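You operate a simulated robot arm through the tools that you are given. There is no shell and no other tool. Be economical: measure what you need, move in short steps, check, and stop when the job is done.

You are at the controls of a simulated robot arm. One attempt, no reset.

TASK
Put one of the fuses from the side bench top on top of the brown filter carton there.
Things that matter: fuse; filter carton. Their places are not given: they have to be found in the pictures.

It is judged by the outcome, as a careful person would: the job done as asked, and still so three seconds after it is handed in. It fails if anything else is knocked over, pushed out of place, dropped, spilled or broken.

THE ROBOT
A 7-joint arm with a two-finger parallel gripper, fixed in place. Base frame: the origin is at the foot of the arm, x ahead of it, y to its left, z up; the work surface is at about z = 800. Lengths are in mm, angles in degrees, forces in N, time in s.
With the tool pointing down near the work surface it reaches from about 240 to 680 mm from the base axis. Its first joint turns from -66.0 to 66.0 degrees. Payload 2.4 kg.
Tool frame: the origin (TCP) lies between the finger pads and is the grasp point; the fingertips stand 30 mm ahead of it; z points along the fingers, y is the line along which they close. Largest opening 94 mm; finger width 28, thickness 10; the body of the gripper, 50 by 96 mm, starts 55 mm behind the TCP.
Orientation is that of the tool frame in the base frame, as a unit quaternion [x, y, z, w]. With the fingers straight down and closing along the base's y, the tool's x points along the base's -x, its y along +y and its z along -z.

THE INTERFACE
- The arm moves only by the tool step_arm. Its argument "steps" is a list of rows, each a list of 3 entries, a list of its own where there are three numbers: the shift along the tool's x, y, z in mm, then the turn, a rotation vector about the tool's x, y, z in degrees, then the opening in per cent of the stroke, from 0 (shut) to 100 (fully open). In form: [[[x, y, z], [rx, ry, rz], fingers], ...]. A call has 1 to 8 rows; each row shifts and turns the commanded pose from where the row before left it, along the tool's axes as they then stand. Each row takes 0.2 s and may step no farther than 50 mm and 8.6 degrees from the row before; otherwise, or with a gripper value out of range, the whole call is refused. Where a pose cannot be reached the arm comes as near as it can. A force on the tool above 40 N (or 10 N above the force at the start of the call, whichever is more), or a blocked arm, ends the call early, and 0.2 s more pass. Each finger travels about 153 mm/s and halts on what it meets, pressing with about 44 N; the grip force reading is that of the motor and also rises with nothing between the fingers. The clock runs only during rows and for 0.2 s after the last one: add rows that do not move to give the fingers time. The reply holds the time, the measured pose of the TCP, the force on the tool along the base axes, the opening and the grip force, in the units named above and with some noise, and new pictures: "pictures" is both (left out), scene, wrist or none.
- Cameras (640 x 400 px; columns grow to the right, rows downward): "scene" is fixed at [49.6, 508.9, 1420.6]; the picture's right is [-0.48, -0.88, 0.00], its down [-0.64, 0.35, -0.69] and it looks along [0.60, -0.33, -0.73] (base axes); focal length 335 px, centre (320, 200). "wrist" rides on the gripper at [-37, 0, -58] in the tool frame; the picture's right is [0.00, -1.00, 0.00], its down [0.97, 0.00, -0.24] and it looks along [0.24, 0.00, 0.97] (tool axes); focal length 218 px, centre (320, 200).
- point_at(camera, pixels): there is no depth. For up to 12 entries [column, row, z] of the newest picture of that camera ("zoom" is the newest enlarged one), the place [x, y] in the base frame at which the ray of that pixel passes the height z, good to about 3 mm, but the place of the scene camera against the robot may be out by one fixed shift of up to 18 mm in any direction. It takes no simulated time.
- close_up(camera, box): a new picture of the part [left, top, right, bottom] of that camera's present view, enlarged. It takes no simulated time.
- hand_in(): hands the job in; it is judged then, once.

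Go step by step. Measure first, check grasps and placings, and put right what went wrong. The budget is 60 turns and 120 pictures, counting those below and the enlarged ones. Unless the task says otherwise, let go and move clear before handing in, and close with one line.

The tools are called after "Call:" as a command line: name --argument value ..., lists and objects as JSON in quotes. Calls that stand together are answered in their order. step_arm: Moves the arm, as the interface text tells. Its arguments: {"type":"object","properties":{"steps":{"type":"array"},"pictures":{"type":"string","enum":["both","scene","wrist","none"]}},"required":["steps"]} The other tools are called the same way: point_at (camera, pixels) gives the place at which the rays of pixels pass given heights; close_up (camera, box) takes an enlarged picture of a part of a camera's view; hand_in () hands the job in.

At the start:

```text
clock: 0.0
eef_pos: [243.9, 247.0, 1185.1]
tool_rot: [0.001, 1.0, -0.001, 0.0]
ft_force: [0.4, -1.1, 0.2]
width: 94.0
gripper_force: 0.0
```

scene: 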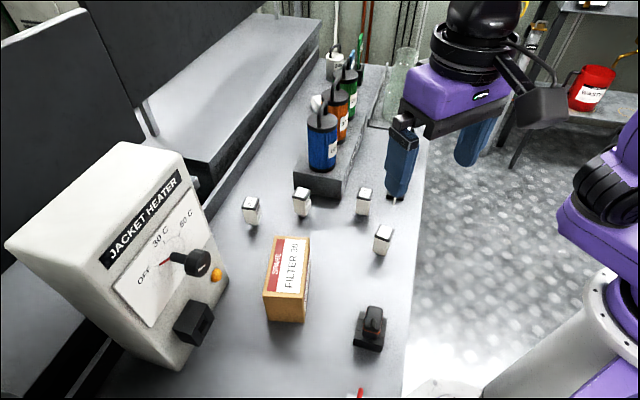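
wrist: 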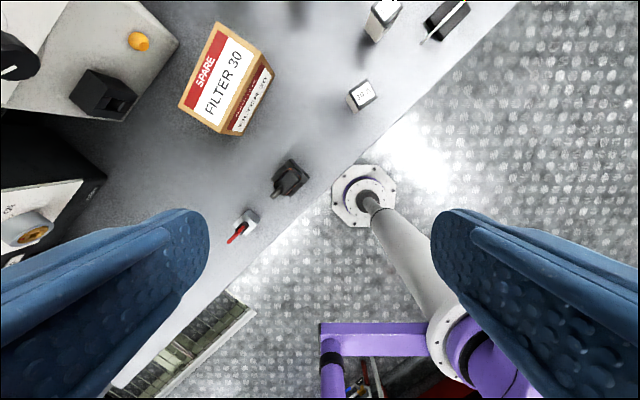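

Four white fuse-like blocks show in the scene near (251,210), (302,201), (364,201), (383,239), and the carton near (288,280). I'll enlarge them and measure.

Call:
close_up --camera "scene" --box '[220, 170, 420, 350]'

Call:
close_up --camera "wrist" --box '[160, 0, 480, 200]'

Call:
point_at --camera "scene" --pixels '[[251, 224, 800], [299, 215, 800], [363, 214, 800], [381, 253, 800], [268, 320, 800], [302, 322, 800], [383, 230, 830]]'

Call:
point_at --camera "wrist" --pixels '[[355, 109, 800], [373, 101, 800], [372, 40, 800], [238, 134, 800], [361, 94, 830], [273, 75, 800]]'

```text
2.22 times, centred on (320, 260) of scene
```

zoom: 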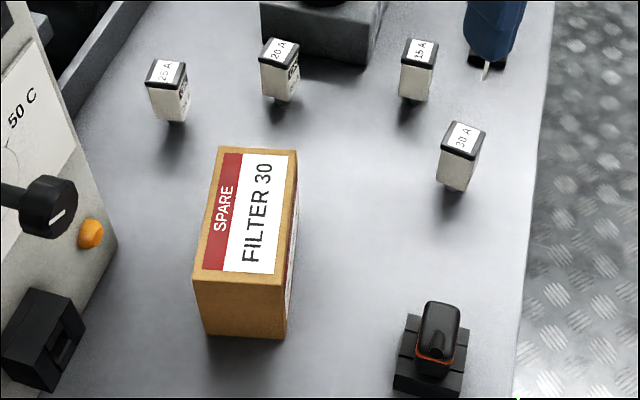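

```text
2.00 times, centred on (320, 100) of wrist
```

zoom: 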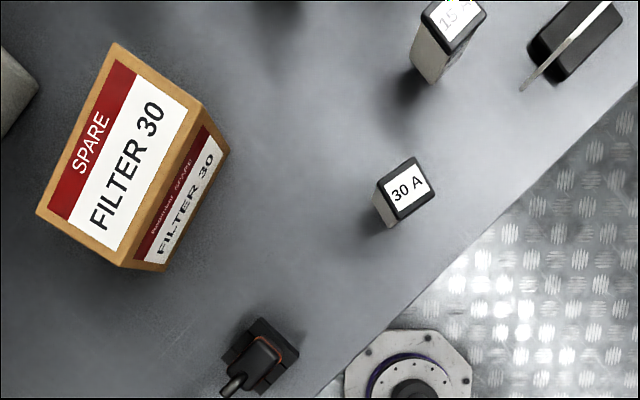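

```text
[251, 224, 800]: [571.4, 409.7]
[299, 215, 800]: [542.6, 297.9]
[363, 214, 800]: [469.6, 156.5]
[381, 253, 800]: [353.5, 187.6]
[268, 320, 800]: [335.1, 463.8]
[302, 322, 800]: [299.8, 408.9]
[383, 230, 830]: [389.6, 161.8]
```

```text
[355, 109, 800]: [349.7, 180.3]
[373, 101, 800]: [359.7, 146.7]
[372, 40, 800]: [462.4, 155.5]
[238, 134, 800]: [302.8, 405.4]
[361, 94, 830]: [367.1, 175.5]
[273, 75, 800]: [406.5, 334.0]
```

The 30 A fuse at scene (383,239) is well isolated and closest to the carton's open side. I'll measure its top corners and the carton's top in both cameras at several heights.

Call:
point_at --camera "zoom" --pixels '[[407, 188, 840], [407, 188, 860], [379, 183, 850], [413, 156, 850], [435, 192, 850], [400, 220, 850], [115, 42, 870], [201, 103, 870], [121, 265, 870], [36, 211, 870], [230, 152, 800], [163, 271, 800]]'

Call:
point_at --camera "scene" --pixels '[[384, 233, 840], [384, 233, 850], [384, 233, 860], [275, 236, 870], [310, 237, 870], [303, 293, 870], [263, 292, 870], [275, 236, 850], [310, 237, 850], [303, 293, 850], [263, 292, 850]]'

```text
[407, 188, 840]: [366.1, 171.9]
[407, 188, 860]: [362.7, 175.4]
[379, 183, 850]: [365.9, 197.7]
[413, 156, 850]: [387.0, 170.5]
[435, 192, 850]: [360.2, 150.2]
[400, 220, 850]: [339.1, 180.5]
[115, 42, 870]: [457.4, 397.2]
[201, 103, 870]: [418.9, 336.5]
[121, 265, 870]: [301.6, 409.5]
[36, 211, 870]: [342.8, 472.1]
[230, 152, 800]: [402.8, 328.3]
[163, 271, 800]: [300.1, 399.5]
```

```text
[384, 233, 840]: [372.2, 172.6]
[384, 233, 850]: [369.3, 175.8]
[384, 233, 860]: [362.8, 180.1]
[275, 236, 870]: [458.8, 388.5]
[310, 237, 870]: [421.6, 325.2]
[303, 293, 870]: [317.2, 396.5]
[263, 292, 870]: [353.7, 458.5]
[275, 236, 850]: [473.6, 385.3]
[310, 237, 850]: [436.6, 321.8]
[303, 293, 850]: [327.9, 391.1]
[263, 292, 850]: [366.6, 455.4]
```

The carton top works out at about z = 900 and the fuse top at about 855, around (364,175). I'll move above the fuse for a closer look.

Call:
step_arm --steps '[[[-24, -14.4, 0], [0, 0, 0], 100], [[-24, -14.4, 35], [0, 0, 0], 100], [[-24, -14.4, 45], [0, 0, 0], 60], [[-24, -14.4, 35], [0, 0, 0], 60], [[-24, -14.4, 35], [0, 0, 0], 60]]'

```text
refused: row 3 steps farther than a row can; nothing moved
```

The row was too long, so I'll split the same move into shorter rows.

Call:
step_arm --steps '[[[-24, -14.4, 25], [0, 0, 0], 100], [[-24, -14.4, 35], [0, 0, 0], 100], [[-24, -14.4, 35], [0, 0, 0], 100], [[-24, -14.4, 35], [0, 0, 0], 100], [[-24, -14.4, 35], [0, 0, 0], 100], [[0, 0, 0], [0, 0, 0], 100]]'

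```text
clock: 1.4
eef_pos: [364.1, 171.7, 1021.1]
tool_rot: [0.0, 1.0, 0.0, 0.0]
ft_force: [0.4, -0.2, -0.6]
width: 93.8
gripper_force: 0.0
```

scene: 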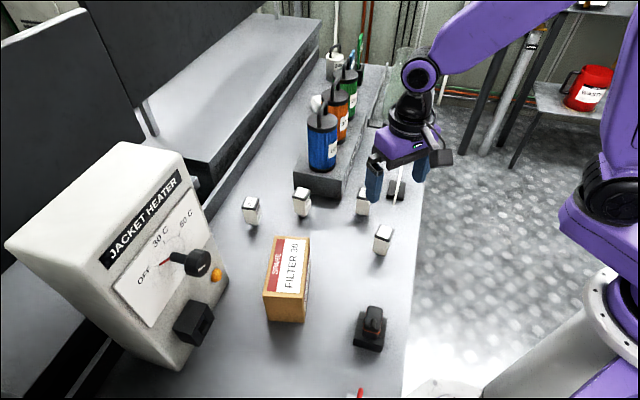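
wrist: 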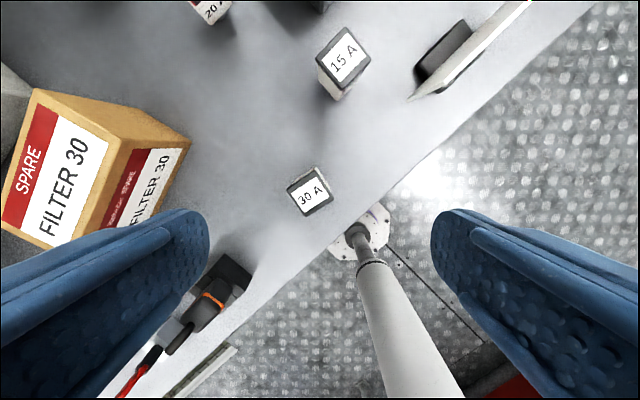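

The fuse now sits at wrist (310,191). I'll enlarge it, and measure the carton corners at z = 900 in the wrist view.

Call:
close_up --camera "wrist" --box '[262, 155, 358, 215]'

Call:
point_at --camera "wrist" --pixels '[[37, 89, 900], [133, 148, 900], [50, 248, 900], [190, 140, 800], [286, 188, 850], [316, 167, 850], [333, 197, 850], [303, 217, 850], [286, 188, 860], [316, 167, 860], [333, 197, 860], [303, 217, 860]]'

```text
6.67 times, centred on (310, 185) of wrist
```

zoom: 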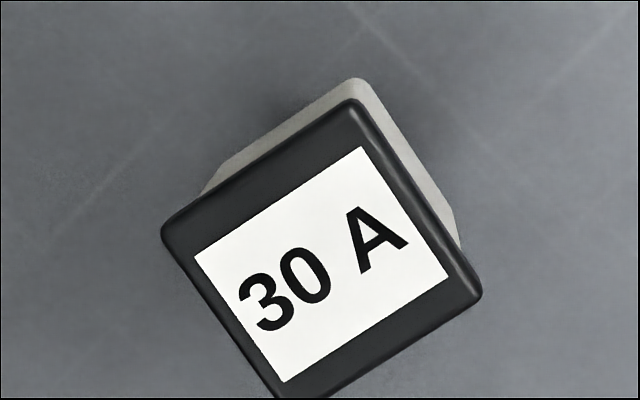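

```text
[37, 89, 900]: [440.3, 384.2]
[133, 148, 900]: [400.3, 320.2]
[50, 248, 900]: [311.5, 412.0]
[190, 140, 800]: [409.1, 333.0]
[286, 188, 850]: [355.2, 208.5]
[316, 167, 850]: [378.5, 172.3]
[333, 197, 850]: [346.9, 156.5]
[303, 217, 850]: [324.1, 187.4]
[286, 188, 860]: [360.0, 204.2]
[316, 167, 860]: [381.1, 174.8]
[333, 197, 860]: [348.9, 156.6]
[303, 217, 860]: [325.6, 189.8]
```

Comparing the two wrist views puts the fuse top at z ≈ 880, centred near (358.5,179.5), about 33 mm square with edges at −53°/37°. I'll align the gripper, centre it and come partway down to check.

Call:
step_arm --steps '[[[5.6, 7.8, 20], [0, 0, 0], 100], [[0, 0, 10], [0, 0, -7.4], 100], [[0, 0, 10], [0, 0, -7.4], 100], [[0, 0, 10], [0, 0, -7.4], 100], [[0, 0, 10], [0, 0, -7.4], 100], [[0, 0, 0], [0, 0, -7.4], 100], [[0, 0, 0], [0, 0, 0], 100]]'

```text
clock: 3.0
eef_pos: [358.4, 183.3, 959.6]
tool_rot: [-0.318, 0.948, 0.0, 0.0]
ft_force: [0.2, -0.1, -1.1]
width: 94.2
gripper_force: 0.1
```

scene: 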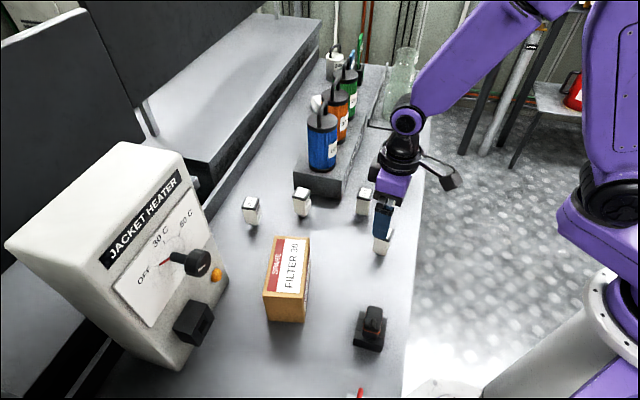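
wrist: 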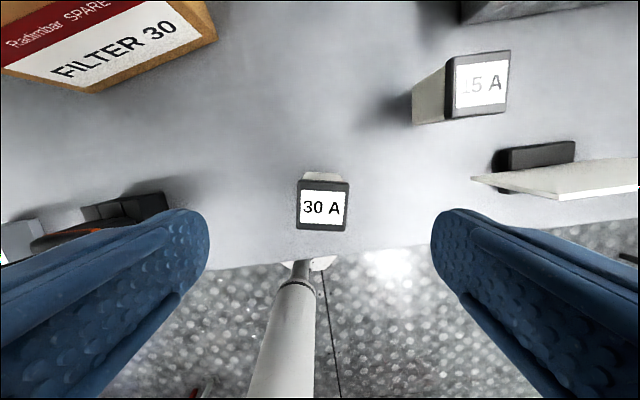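

The fuse is square to the fingers and centred at (323,205), under the TCP. I'll descend to about z = 862 with the fingers open.

Call:
step_arm --steps '[[[0, -1.5, 35], [0, 0, 0], 100], [[0, 0, 35], [0, 0, 0], 100], [[0, 0, 27], [0, 0, 0], 100], [[0, 0, 0], [0, 0, 0], 100]]'

```text
clock: 4.0
eef_pos: [359.8, 181.7, 864.2]
tool_rot: [-0.317, 0.948, 0.0, 0.0]
ft_force: [-1.1, -0.5, 0.1]
width: 94.2
gripper_force: 0.1
```

scene: 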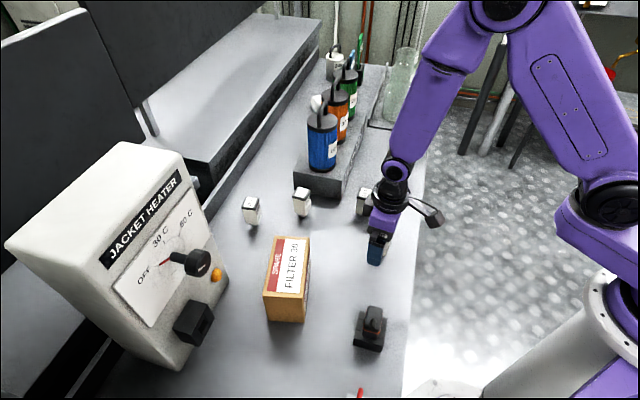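
wrist: 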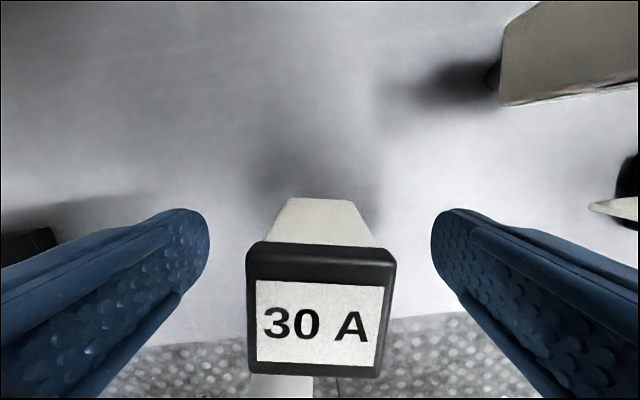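

The fuse top is about 16 mm above the TCP and centred between the fingers, as planned. Closing now.

Call:
step_arm --steps '[[[0, 0, 0], [0, 0, 0], 50], [[0, 0, 0], [0, 0, 0], 20], [[0, 0, 0], [0, 0, 0], 20], [[0, 0, 0], [0, 0, 0], 20]]' --pictures "wrist"

```text
clock: 5.0
eef_pos: [359.8, 181.6, 863.8]
tool_rot: [-0.317, 0.948, 0.0, 0.001]
ft_force: [-1.6, 0.2, -0.3]
width: 37.6
gripper_force: 44.2
```

wrist: 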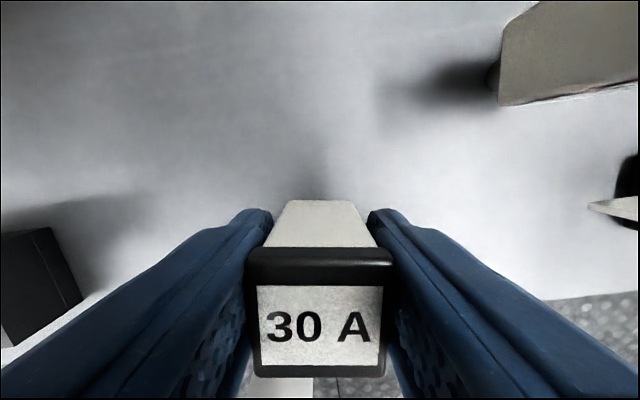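

The fingers stopped at 37.6 mm with 44 N, so the fuse is held. Lifting straight up.

Call:
step_arm --steps '[[[0, 0, -10], [0, 0, 0], 20], [[0, 0, -30], [0, 0, 0], 20], [[0, 0, -40], [0, 0, 0], 20], [[0, 0, -40], [0, 0, 0], 20], [[0, 0, -40], [0, 0, 0], 20], [[0, 0, 0], [0, 0, 0], 20]]'

```text
clock: 6.4
eef_pos: [357.4, 180.5, 1024.9]
tool_rot: [-0.317, 0.948, -0.001, 0.0]
ft_force: [-0.3, -0.6, -0.7]
width: 37.8
gripper_force: 44.1
```

scene: 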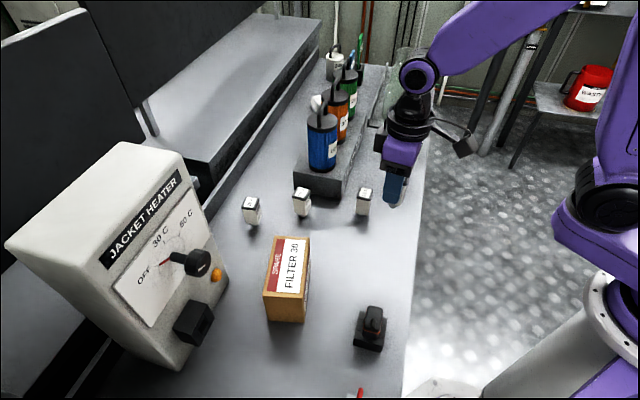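
wrist: 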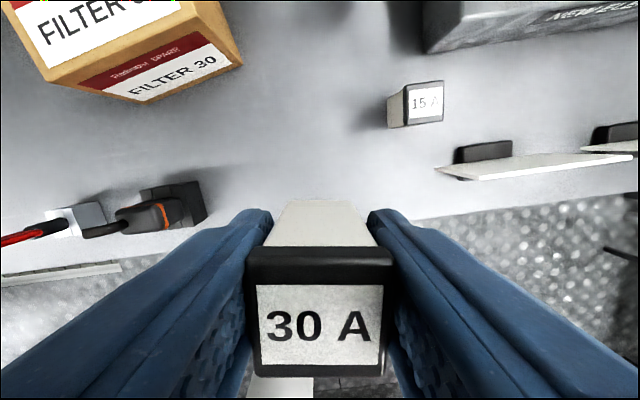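

The fuse came up with the gripper. Before crossing to the carton I'll check the heater's clearance and re-measure the carton.

Call:
point_at --camera "scene" --pixels '[[229, 292, 800], [183, 370, 800], [210, 262, 900], [210, 262, 950], [221, 276, 850], [213, 318, 850], [210, 335, 820]]'

Call:
point_at --camera "wrist" --pixels '[[48, 81, 900], [221, 1, 900], [157, 104, 800], [243, 66, 800], [48, 81, 890], [221, 1, 890]]'

```text
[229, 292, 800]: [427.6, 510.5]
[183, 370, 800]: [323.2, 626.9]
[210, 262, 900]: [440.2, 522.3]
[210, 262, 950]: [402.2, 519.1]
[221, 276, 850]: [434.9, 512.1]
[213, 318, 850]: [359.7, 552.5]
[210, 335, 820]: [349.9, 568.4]
```

```text
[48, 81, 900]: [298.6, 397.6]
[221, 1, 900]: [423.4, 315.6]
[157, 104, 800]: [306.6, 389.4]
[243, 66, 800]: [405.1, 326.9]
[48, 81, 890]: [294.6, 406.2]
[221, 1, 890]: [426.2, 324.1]
```

The heater stays more than 100 mm from the carton centre at about (370,390), so the way is clear. I'll carry the fuse across at this height.

Call:
step_arm --steps '[[[-15, 18, 0], [0, 0, 0], 20], [[-27, 31.9, 0], [0, 0, 0], 20], [[-27, 31.9, 0], [0, 0, 0], 20], [[-27, 31.9, 0], [0, 0, 0], 20], [[-24, 28, 0], [0, 0, 0], 20], [[-14.8, 17.9, 0], [0, 0, 0], 20], [[0, 0, 0], [0, 0, 0], 20]]'

```text
clock: 8.0
eef_pos: [374.4, 389.6, 1021.0]
tool_rot: [-0.317, 0.948, 0.0, 0.001]
ft_force: [0.4, 0.3, -0.7]
width: 37.9
gripper_force: 44.0
```

scene: 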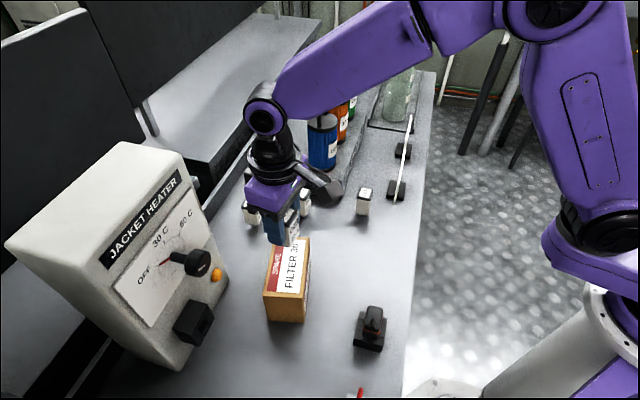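
wrist: 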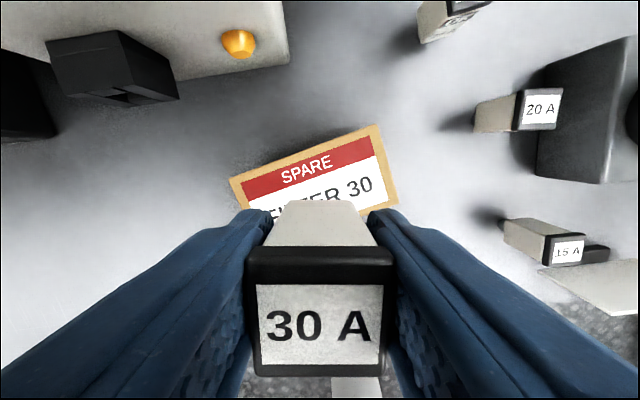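

The carton's far edge, corners (229,179), (377,125), shows beyond the fuse. I'll check its position again from here.

Call:
point_at --camera "wrist" --pixels '[[229, 179, 900], [377, 125, 900], [397, 203, 900], [229, 179, 890], [377, 125, 890], [229, 179, 910], [377, 125, 910]]'

```text
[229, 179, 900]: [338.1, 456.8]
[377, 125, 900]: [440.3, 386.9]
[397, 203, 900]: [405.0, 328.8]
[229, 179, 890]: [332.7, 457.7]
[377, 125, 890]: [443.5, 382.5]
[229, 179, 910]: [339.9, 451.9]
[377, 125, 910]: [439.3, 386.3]
```

The carton centre is (371,392) and the TCP is at (374,390), so the placement is good. I expect contact near z = 964; I'll go down to about 972 and then creep.

Call:
step_arm --steps '[[[3, 2, 25], [0, 0, 0], 20], [[0, 0, 16], [0, 0, 0], 20], [[0, 0, 8], [0, 0, 0], 20], [[0, 0, 0], [0, 0, 0], 20]]'

```text
clock: 9.0
eef_pos: [368.3, 389.1, 974.0]
tool_rot: [-0.317, 0.948, 0.0, 0.0]
ft_force: [1.3, -0.3, -0.9]
width: 37.7
gripper_force: 44.2
```

scene: 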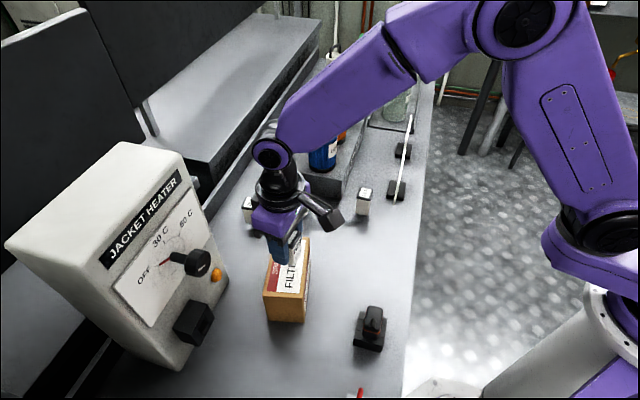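
wrist: 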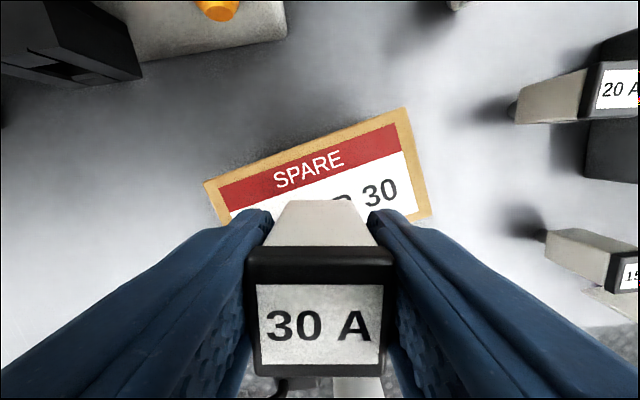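

No contact yet at z = 974. I'll creep down 2 mm at a time, watching the vertical force.

Call:
step_arm --steps '[[[0, 0, 2], [0, 0, 0], 20], [[0, 0, 2], [0, 0, 0], 20], [[0, 0, 2], [0, 0, 0], 20], [[0, 0, 0], [0, 0, 0], 20]]' --pictures "none"

Call:
close_up --camera "scene" --box '[235, 200, 335, 330]'

```text
clock: 10.0
eef_pos: [365.9, 389.8, 969.3]
tool_rot: [-0.317, 0.948, 0.001, 0.0]
ft_force: [-0.6, -0.5, -0.7]
width: 37.8
gripper_force: 43.4
```

```text
3.08 times, centred on (285, 265) of scene
```

zoom: 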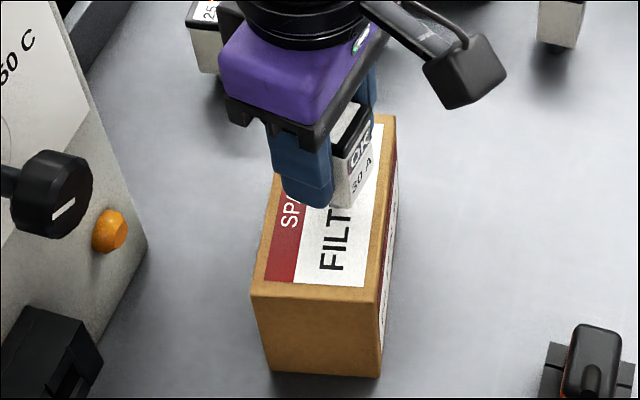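

Still no contact at z ≈ 969, and the fuse bottom sits over the middle of the carton. I'll keep creeping.

Call:
step_arm --steps '[[[0, 0, 1.5], [0, 0, 0], 20], [[0, 0, 1.5], [0, 0, 0], 20], [[0, 0, 1], [0, 0, 0], 20], [[0, 0, 0], [0, 0, 0], 20]]' --pictures "none"

```text
clock: 11.0
eef_pos: [366.0, 390.6, 964.0]
tool_rot: [-0.318, 0.948, 0.001, 0.0]
ft_force: [-0.3, 1.6, 0.2]
width: 37.7
gripper_force: 44.0
```

Call:
step_arm --steps '[[[0, 0, 1], [0, 0, 0], 20], [[0, 0, 1], [0, 0, 0], 20], [[0, 0, 0], [0, 0, 0], 20]]' --pictures "none"

Call:
close_up --camera "scene" --box '[255, 225, 325, 275]'

```text
clock: 11.8
eef_pos: [367.4, 390.9, 964.5]
tool_rot: [-0.318, 0.948, 0.0, 0.001]
ft_force: [-3.4, -7.0, 29.7]
width: 37.7
gripper_force: 44.0
```

```text
8.00 times, centred on (290, 250) of scene
```

zoom: 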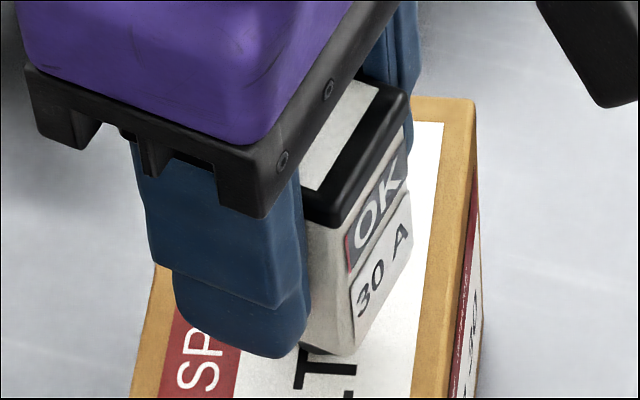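

The vertical force rose to 30 N, so the fuse is resting on the carton at about z = 964. I'll ease up 1 mm to relieve the pressure, then open.

Call:
step_arm --steps '[[[0, 0, -0.8], [0, 0, 0], 20], [[0, 0, -0.3], [0, 0, 0], 20], [[0, 0, 0], [0, 0, 0], 20]]' --pictures "none"

```text
clock: 12.6
eef_pos: [366.8, 390.2, 963.7]
tool_rot: [-0.317, 0.948, 0.001, 0.002]
ft_force: [0.8, 2.0, 16.0]
width: 37.6
gripper_force: 44.0
```

The force has dropped to 16 N and the fuse is still seated. One more small lift, then open gently.

Call:
step_arm --steps '[[[0, 0, -0.6], [0, 0, 0], 20], [[0, 0, 0], [0, 0, 0], 20], [[0, 0, 0], [0, 0, 0], 45], [[0, 0, 0], [0, 0, 0], 55], [[0, 0, 0], [0, 0, 0], 70], [[0, 0, 0], [0, 0, 0], 90], [[0, 0, 0], [0, 0, 0], 90]]'

```text
clock: 14.2
eef_pos: [365.6, 391.2, 963.6]
tool_rot: [-0.318, 0.948, 0.0, 0.0]
ft_force: [-1.0, 0.5, 0.4]
width: 84.7
gripper_force: 0.0
```

scene: 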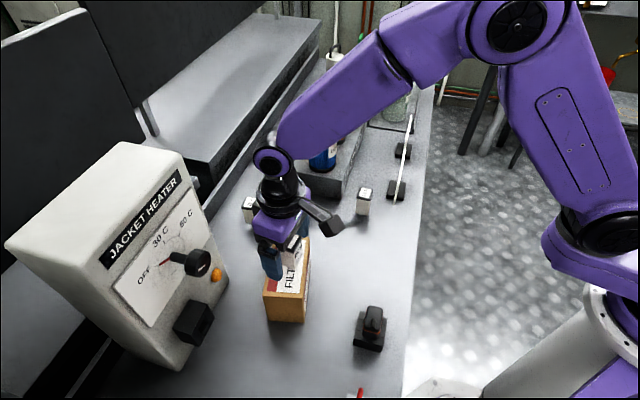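
wrist: 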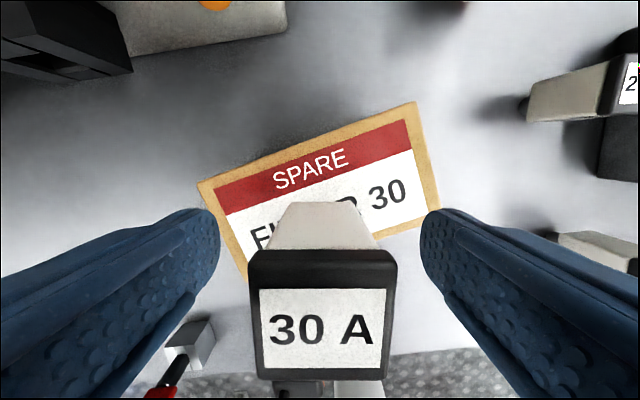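

The fuse stands upright on the carton with the fingers clear on both sides. I'll back straight up and then away.

Call:
step_arm --steps '[[[0, 0, -10], [0, 0, 0], 90], [[0, 0, -35], [0, 0, 0], 90], [[0, 0, -45], [0, 0, 0], 90], [[0, 0, -45], [0, 0, 0], 90], [[25, -30, 0], [0, 0, 0], 90], [[27, -32, 0], [0, 0, 0], 90], [[27, -32, 0], [0, 0, 0], 90], [[0, 0, 0], [0, 0, 0], 90]]'

Call:
close_up --camera "scene" --box '[220, 170, 420, 350]'

```text
clock: 16.0
eef_pos: [356.6, 269.4, 1100.0]
tool_rot: [-0.318, 0.948, 0.0, 0.0]
ft_force: [-0.4, 1.3, 0.3]
width: 84.7
gripper_force: 0.1
```

scene: 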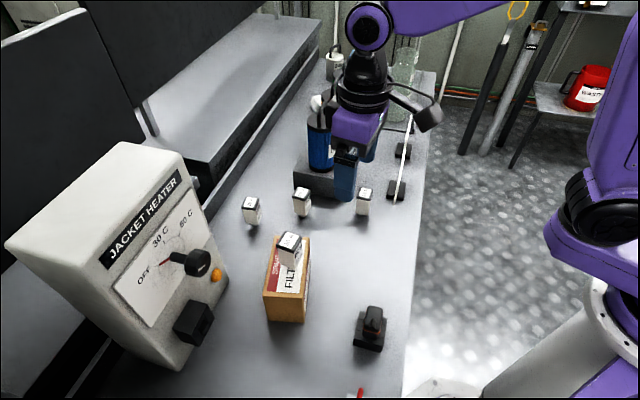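
wrist: 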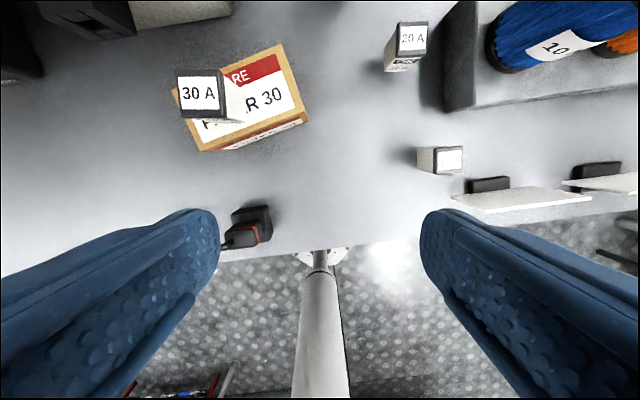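

```text
2.22 times, centred on (320, 260) of scene
```

zoom: 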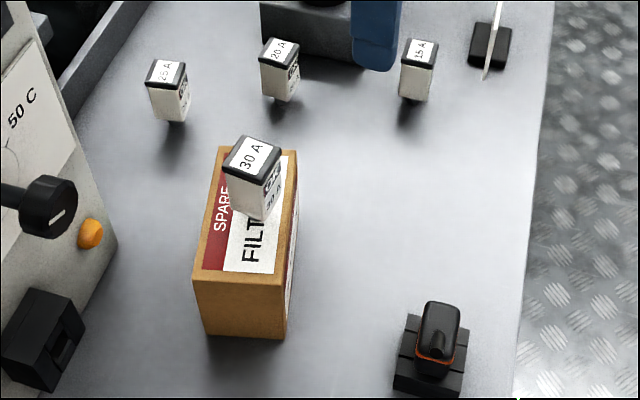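

The fuse stands upright near the middle of the carton top (scene (288,252)), the carton and the other fuses have not moved, and the gripper is clear. Handing in.

Call:
hand_in

```text
The job is handed in.
```

The 30 A fuse is standing upright on top of the brown filter carton, the gripper is clear, and nothing else was disturbed in the last pictures.
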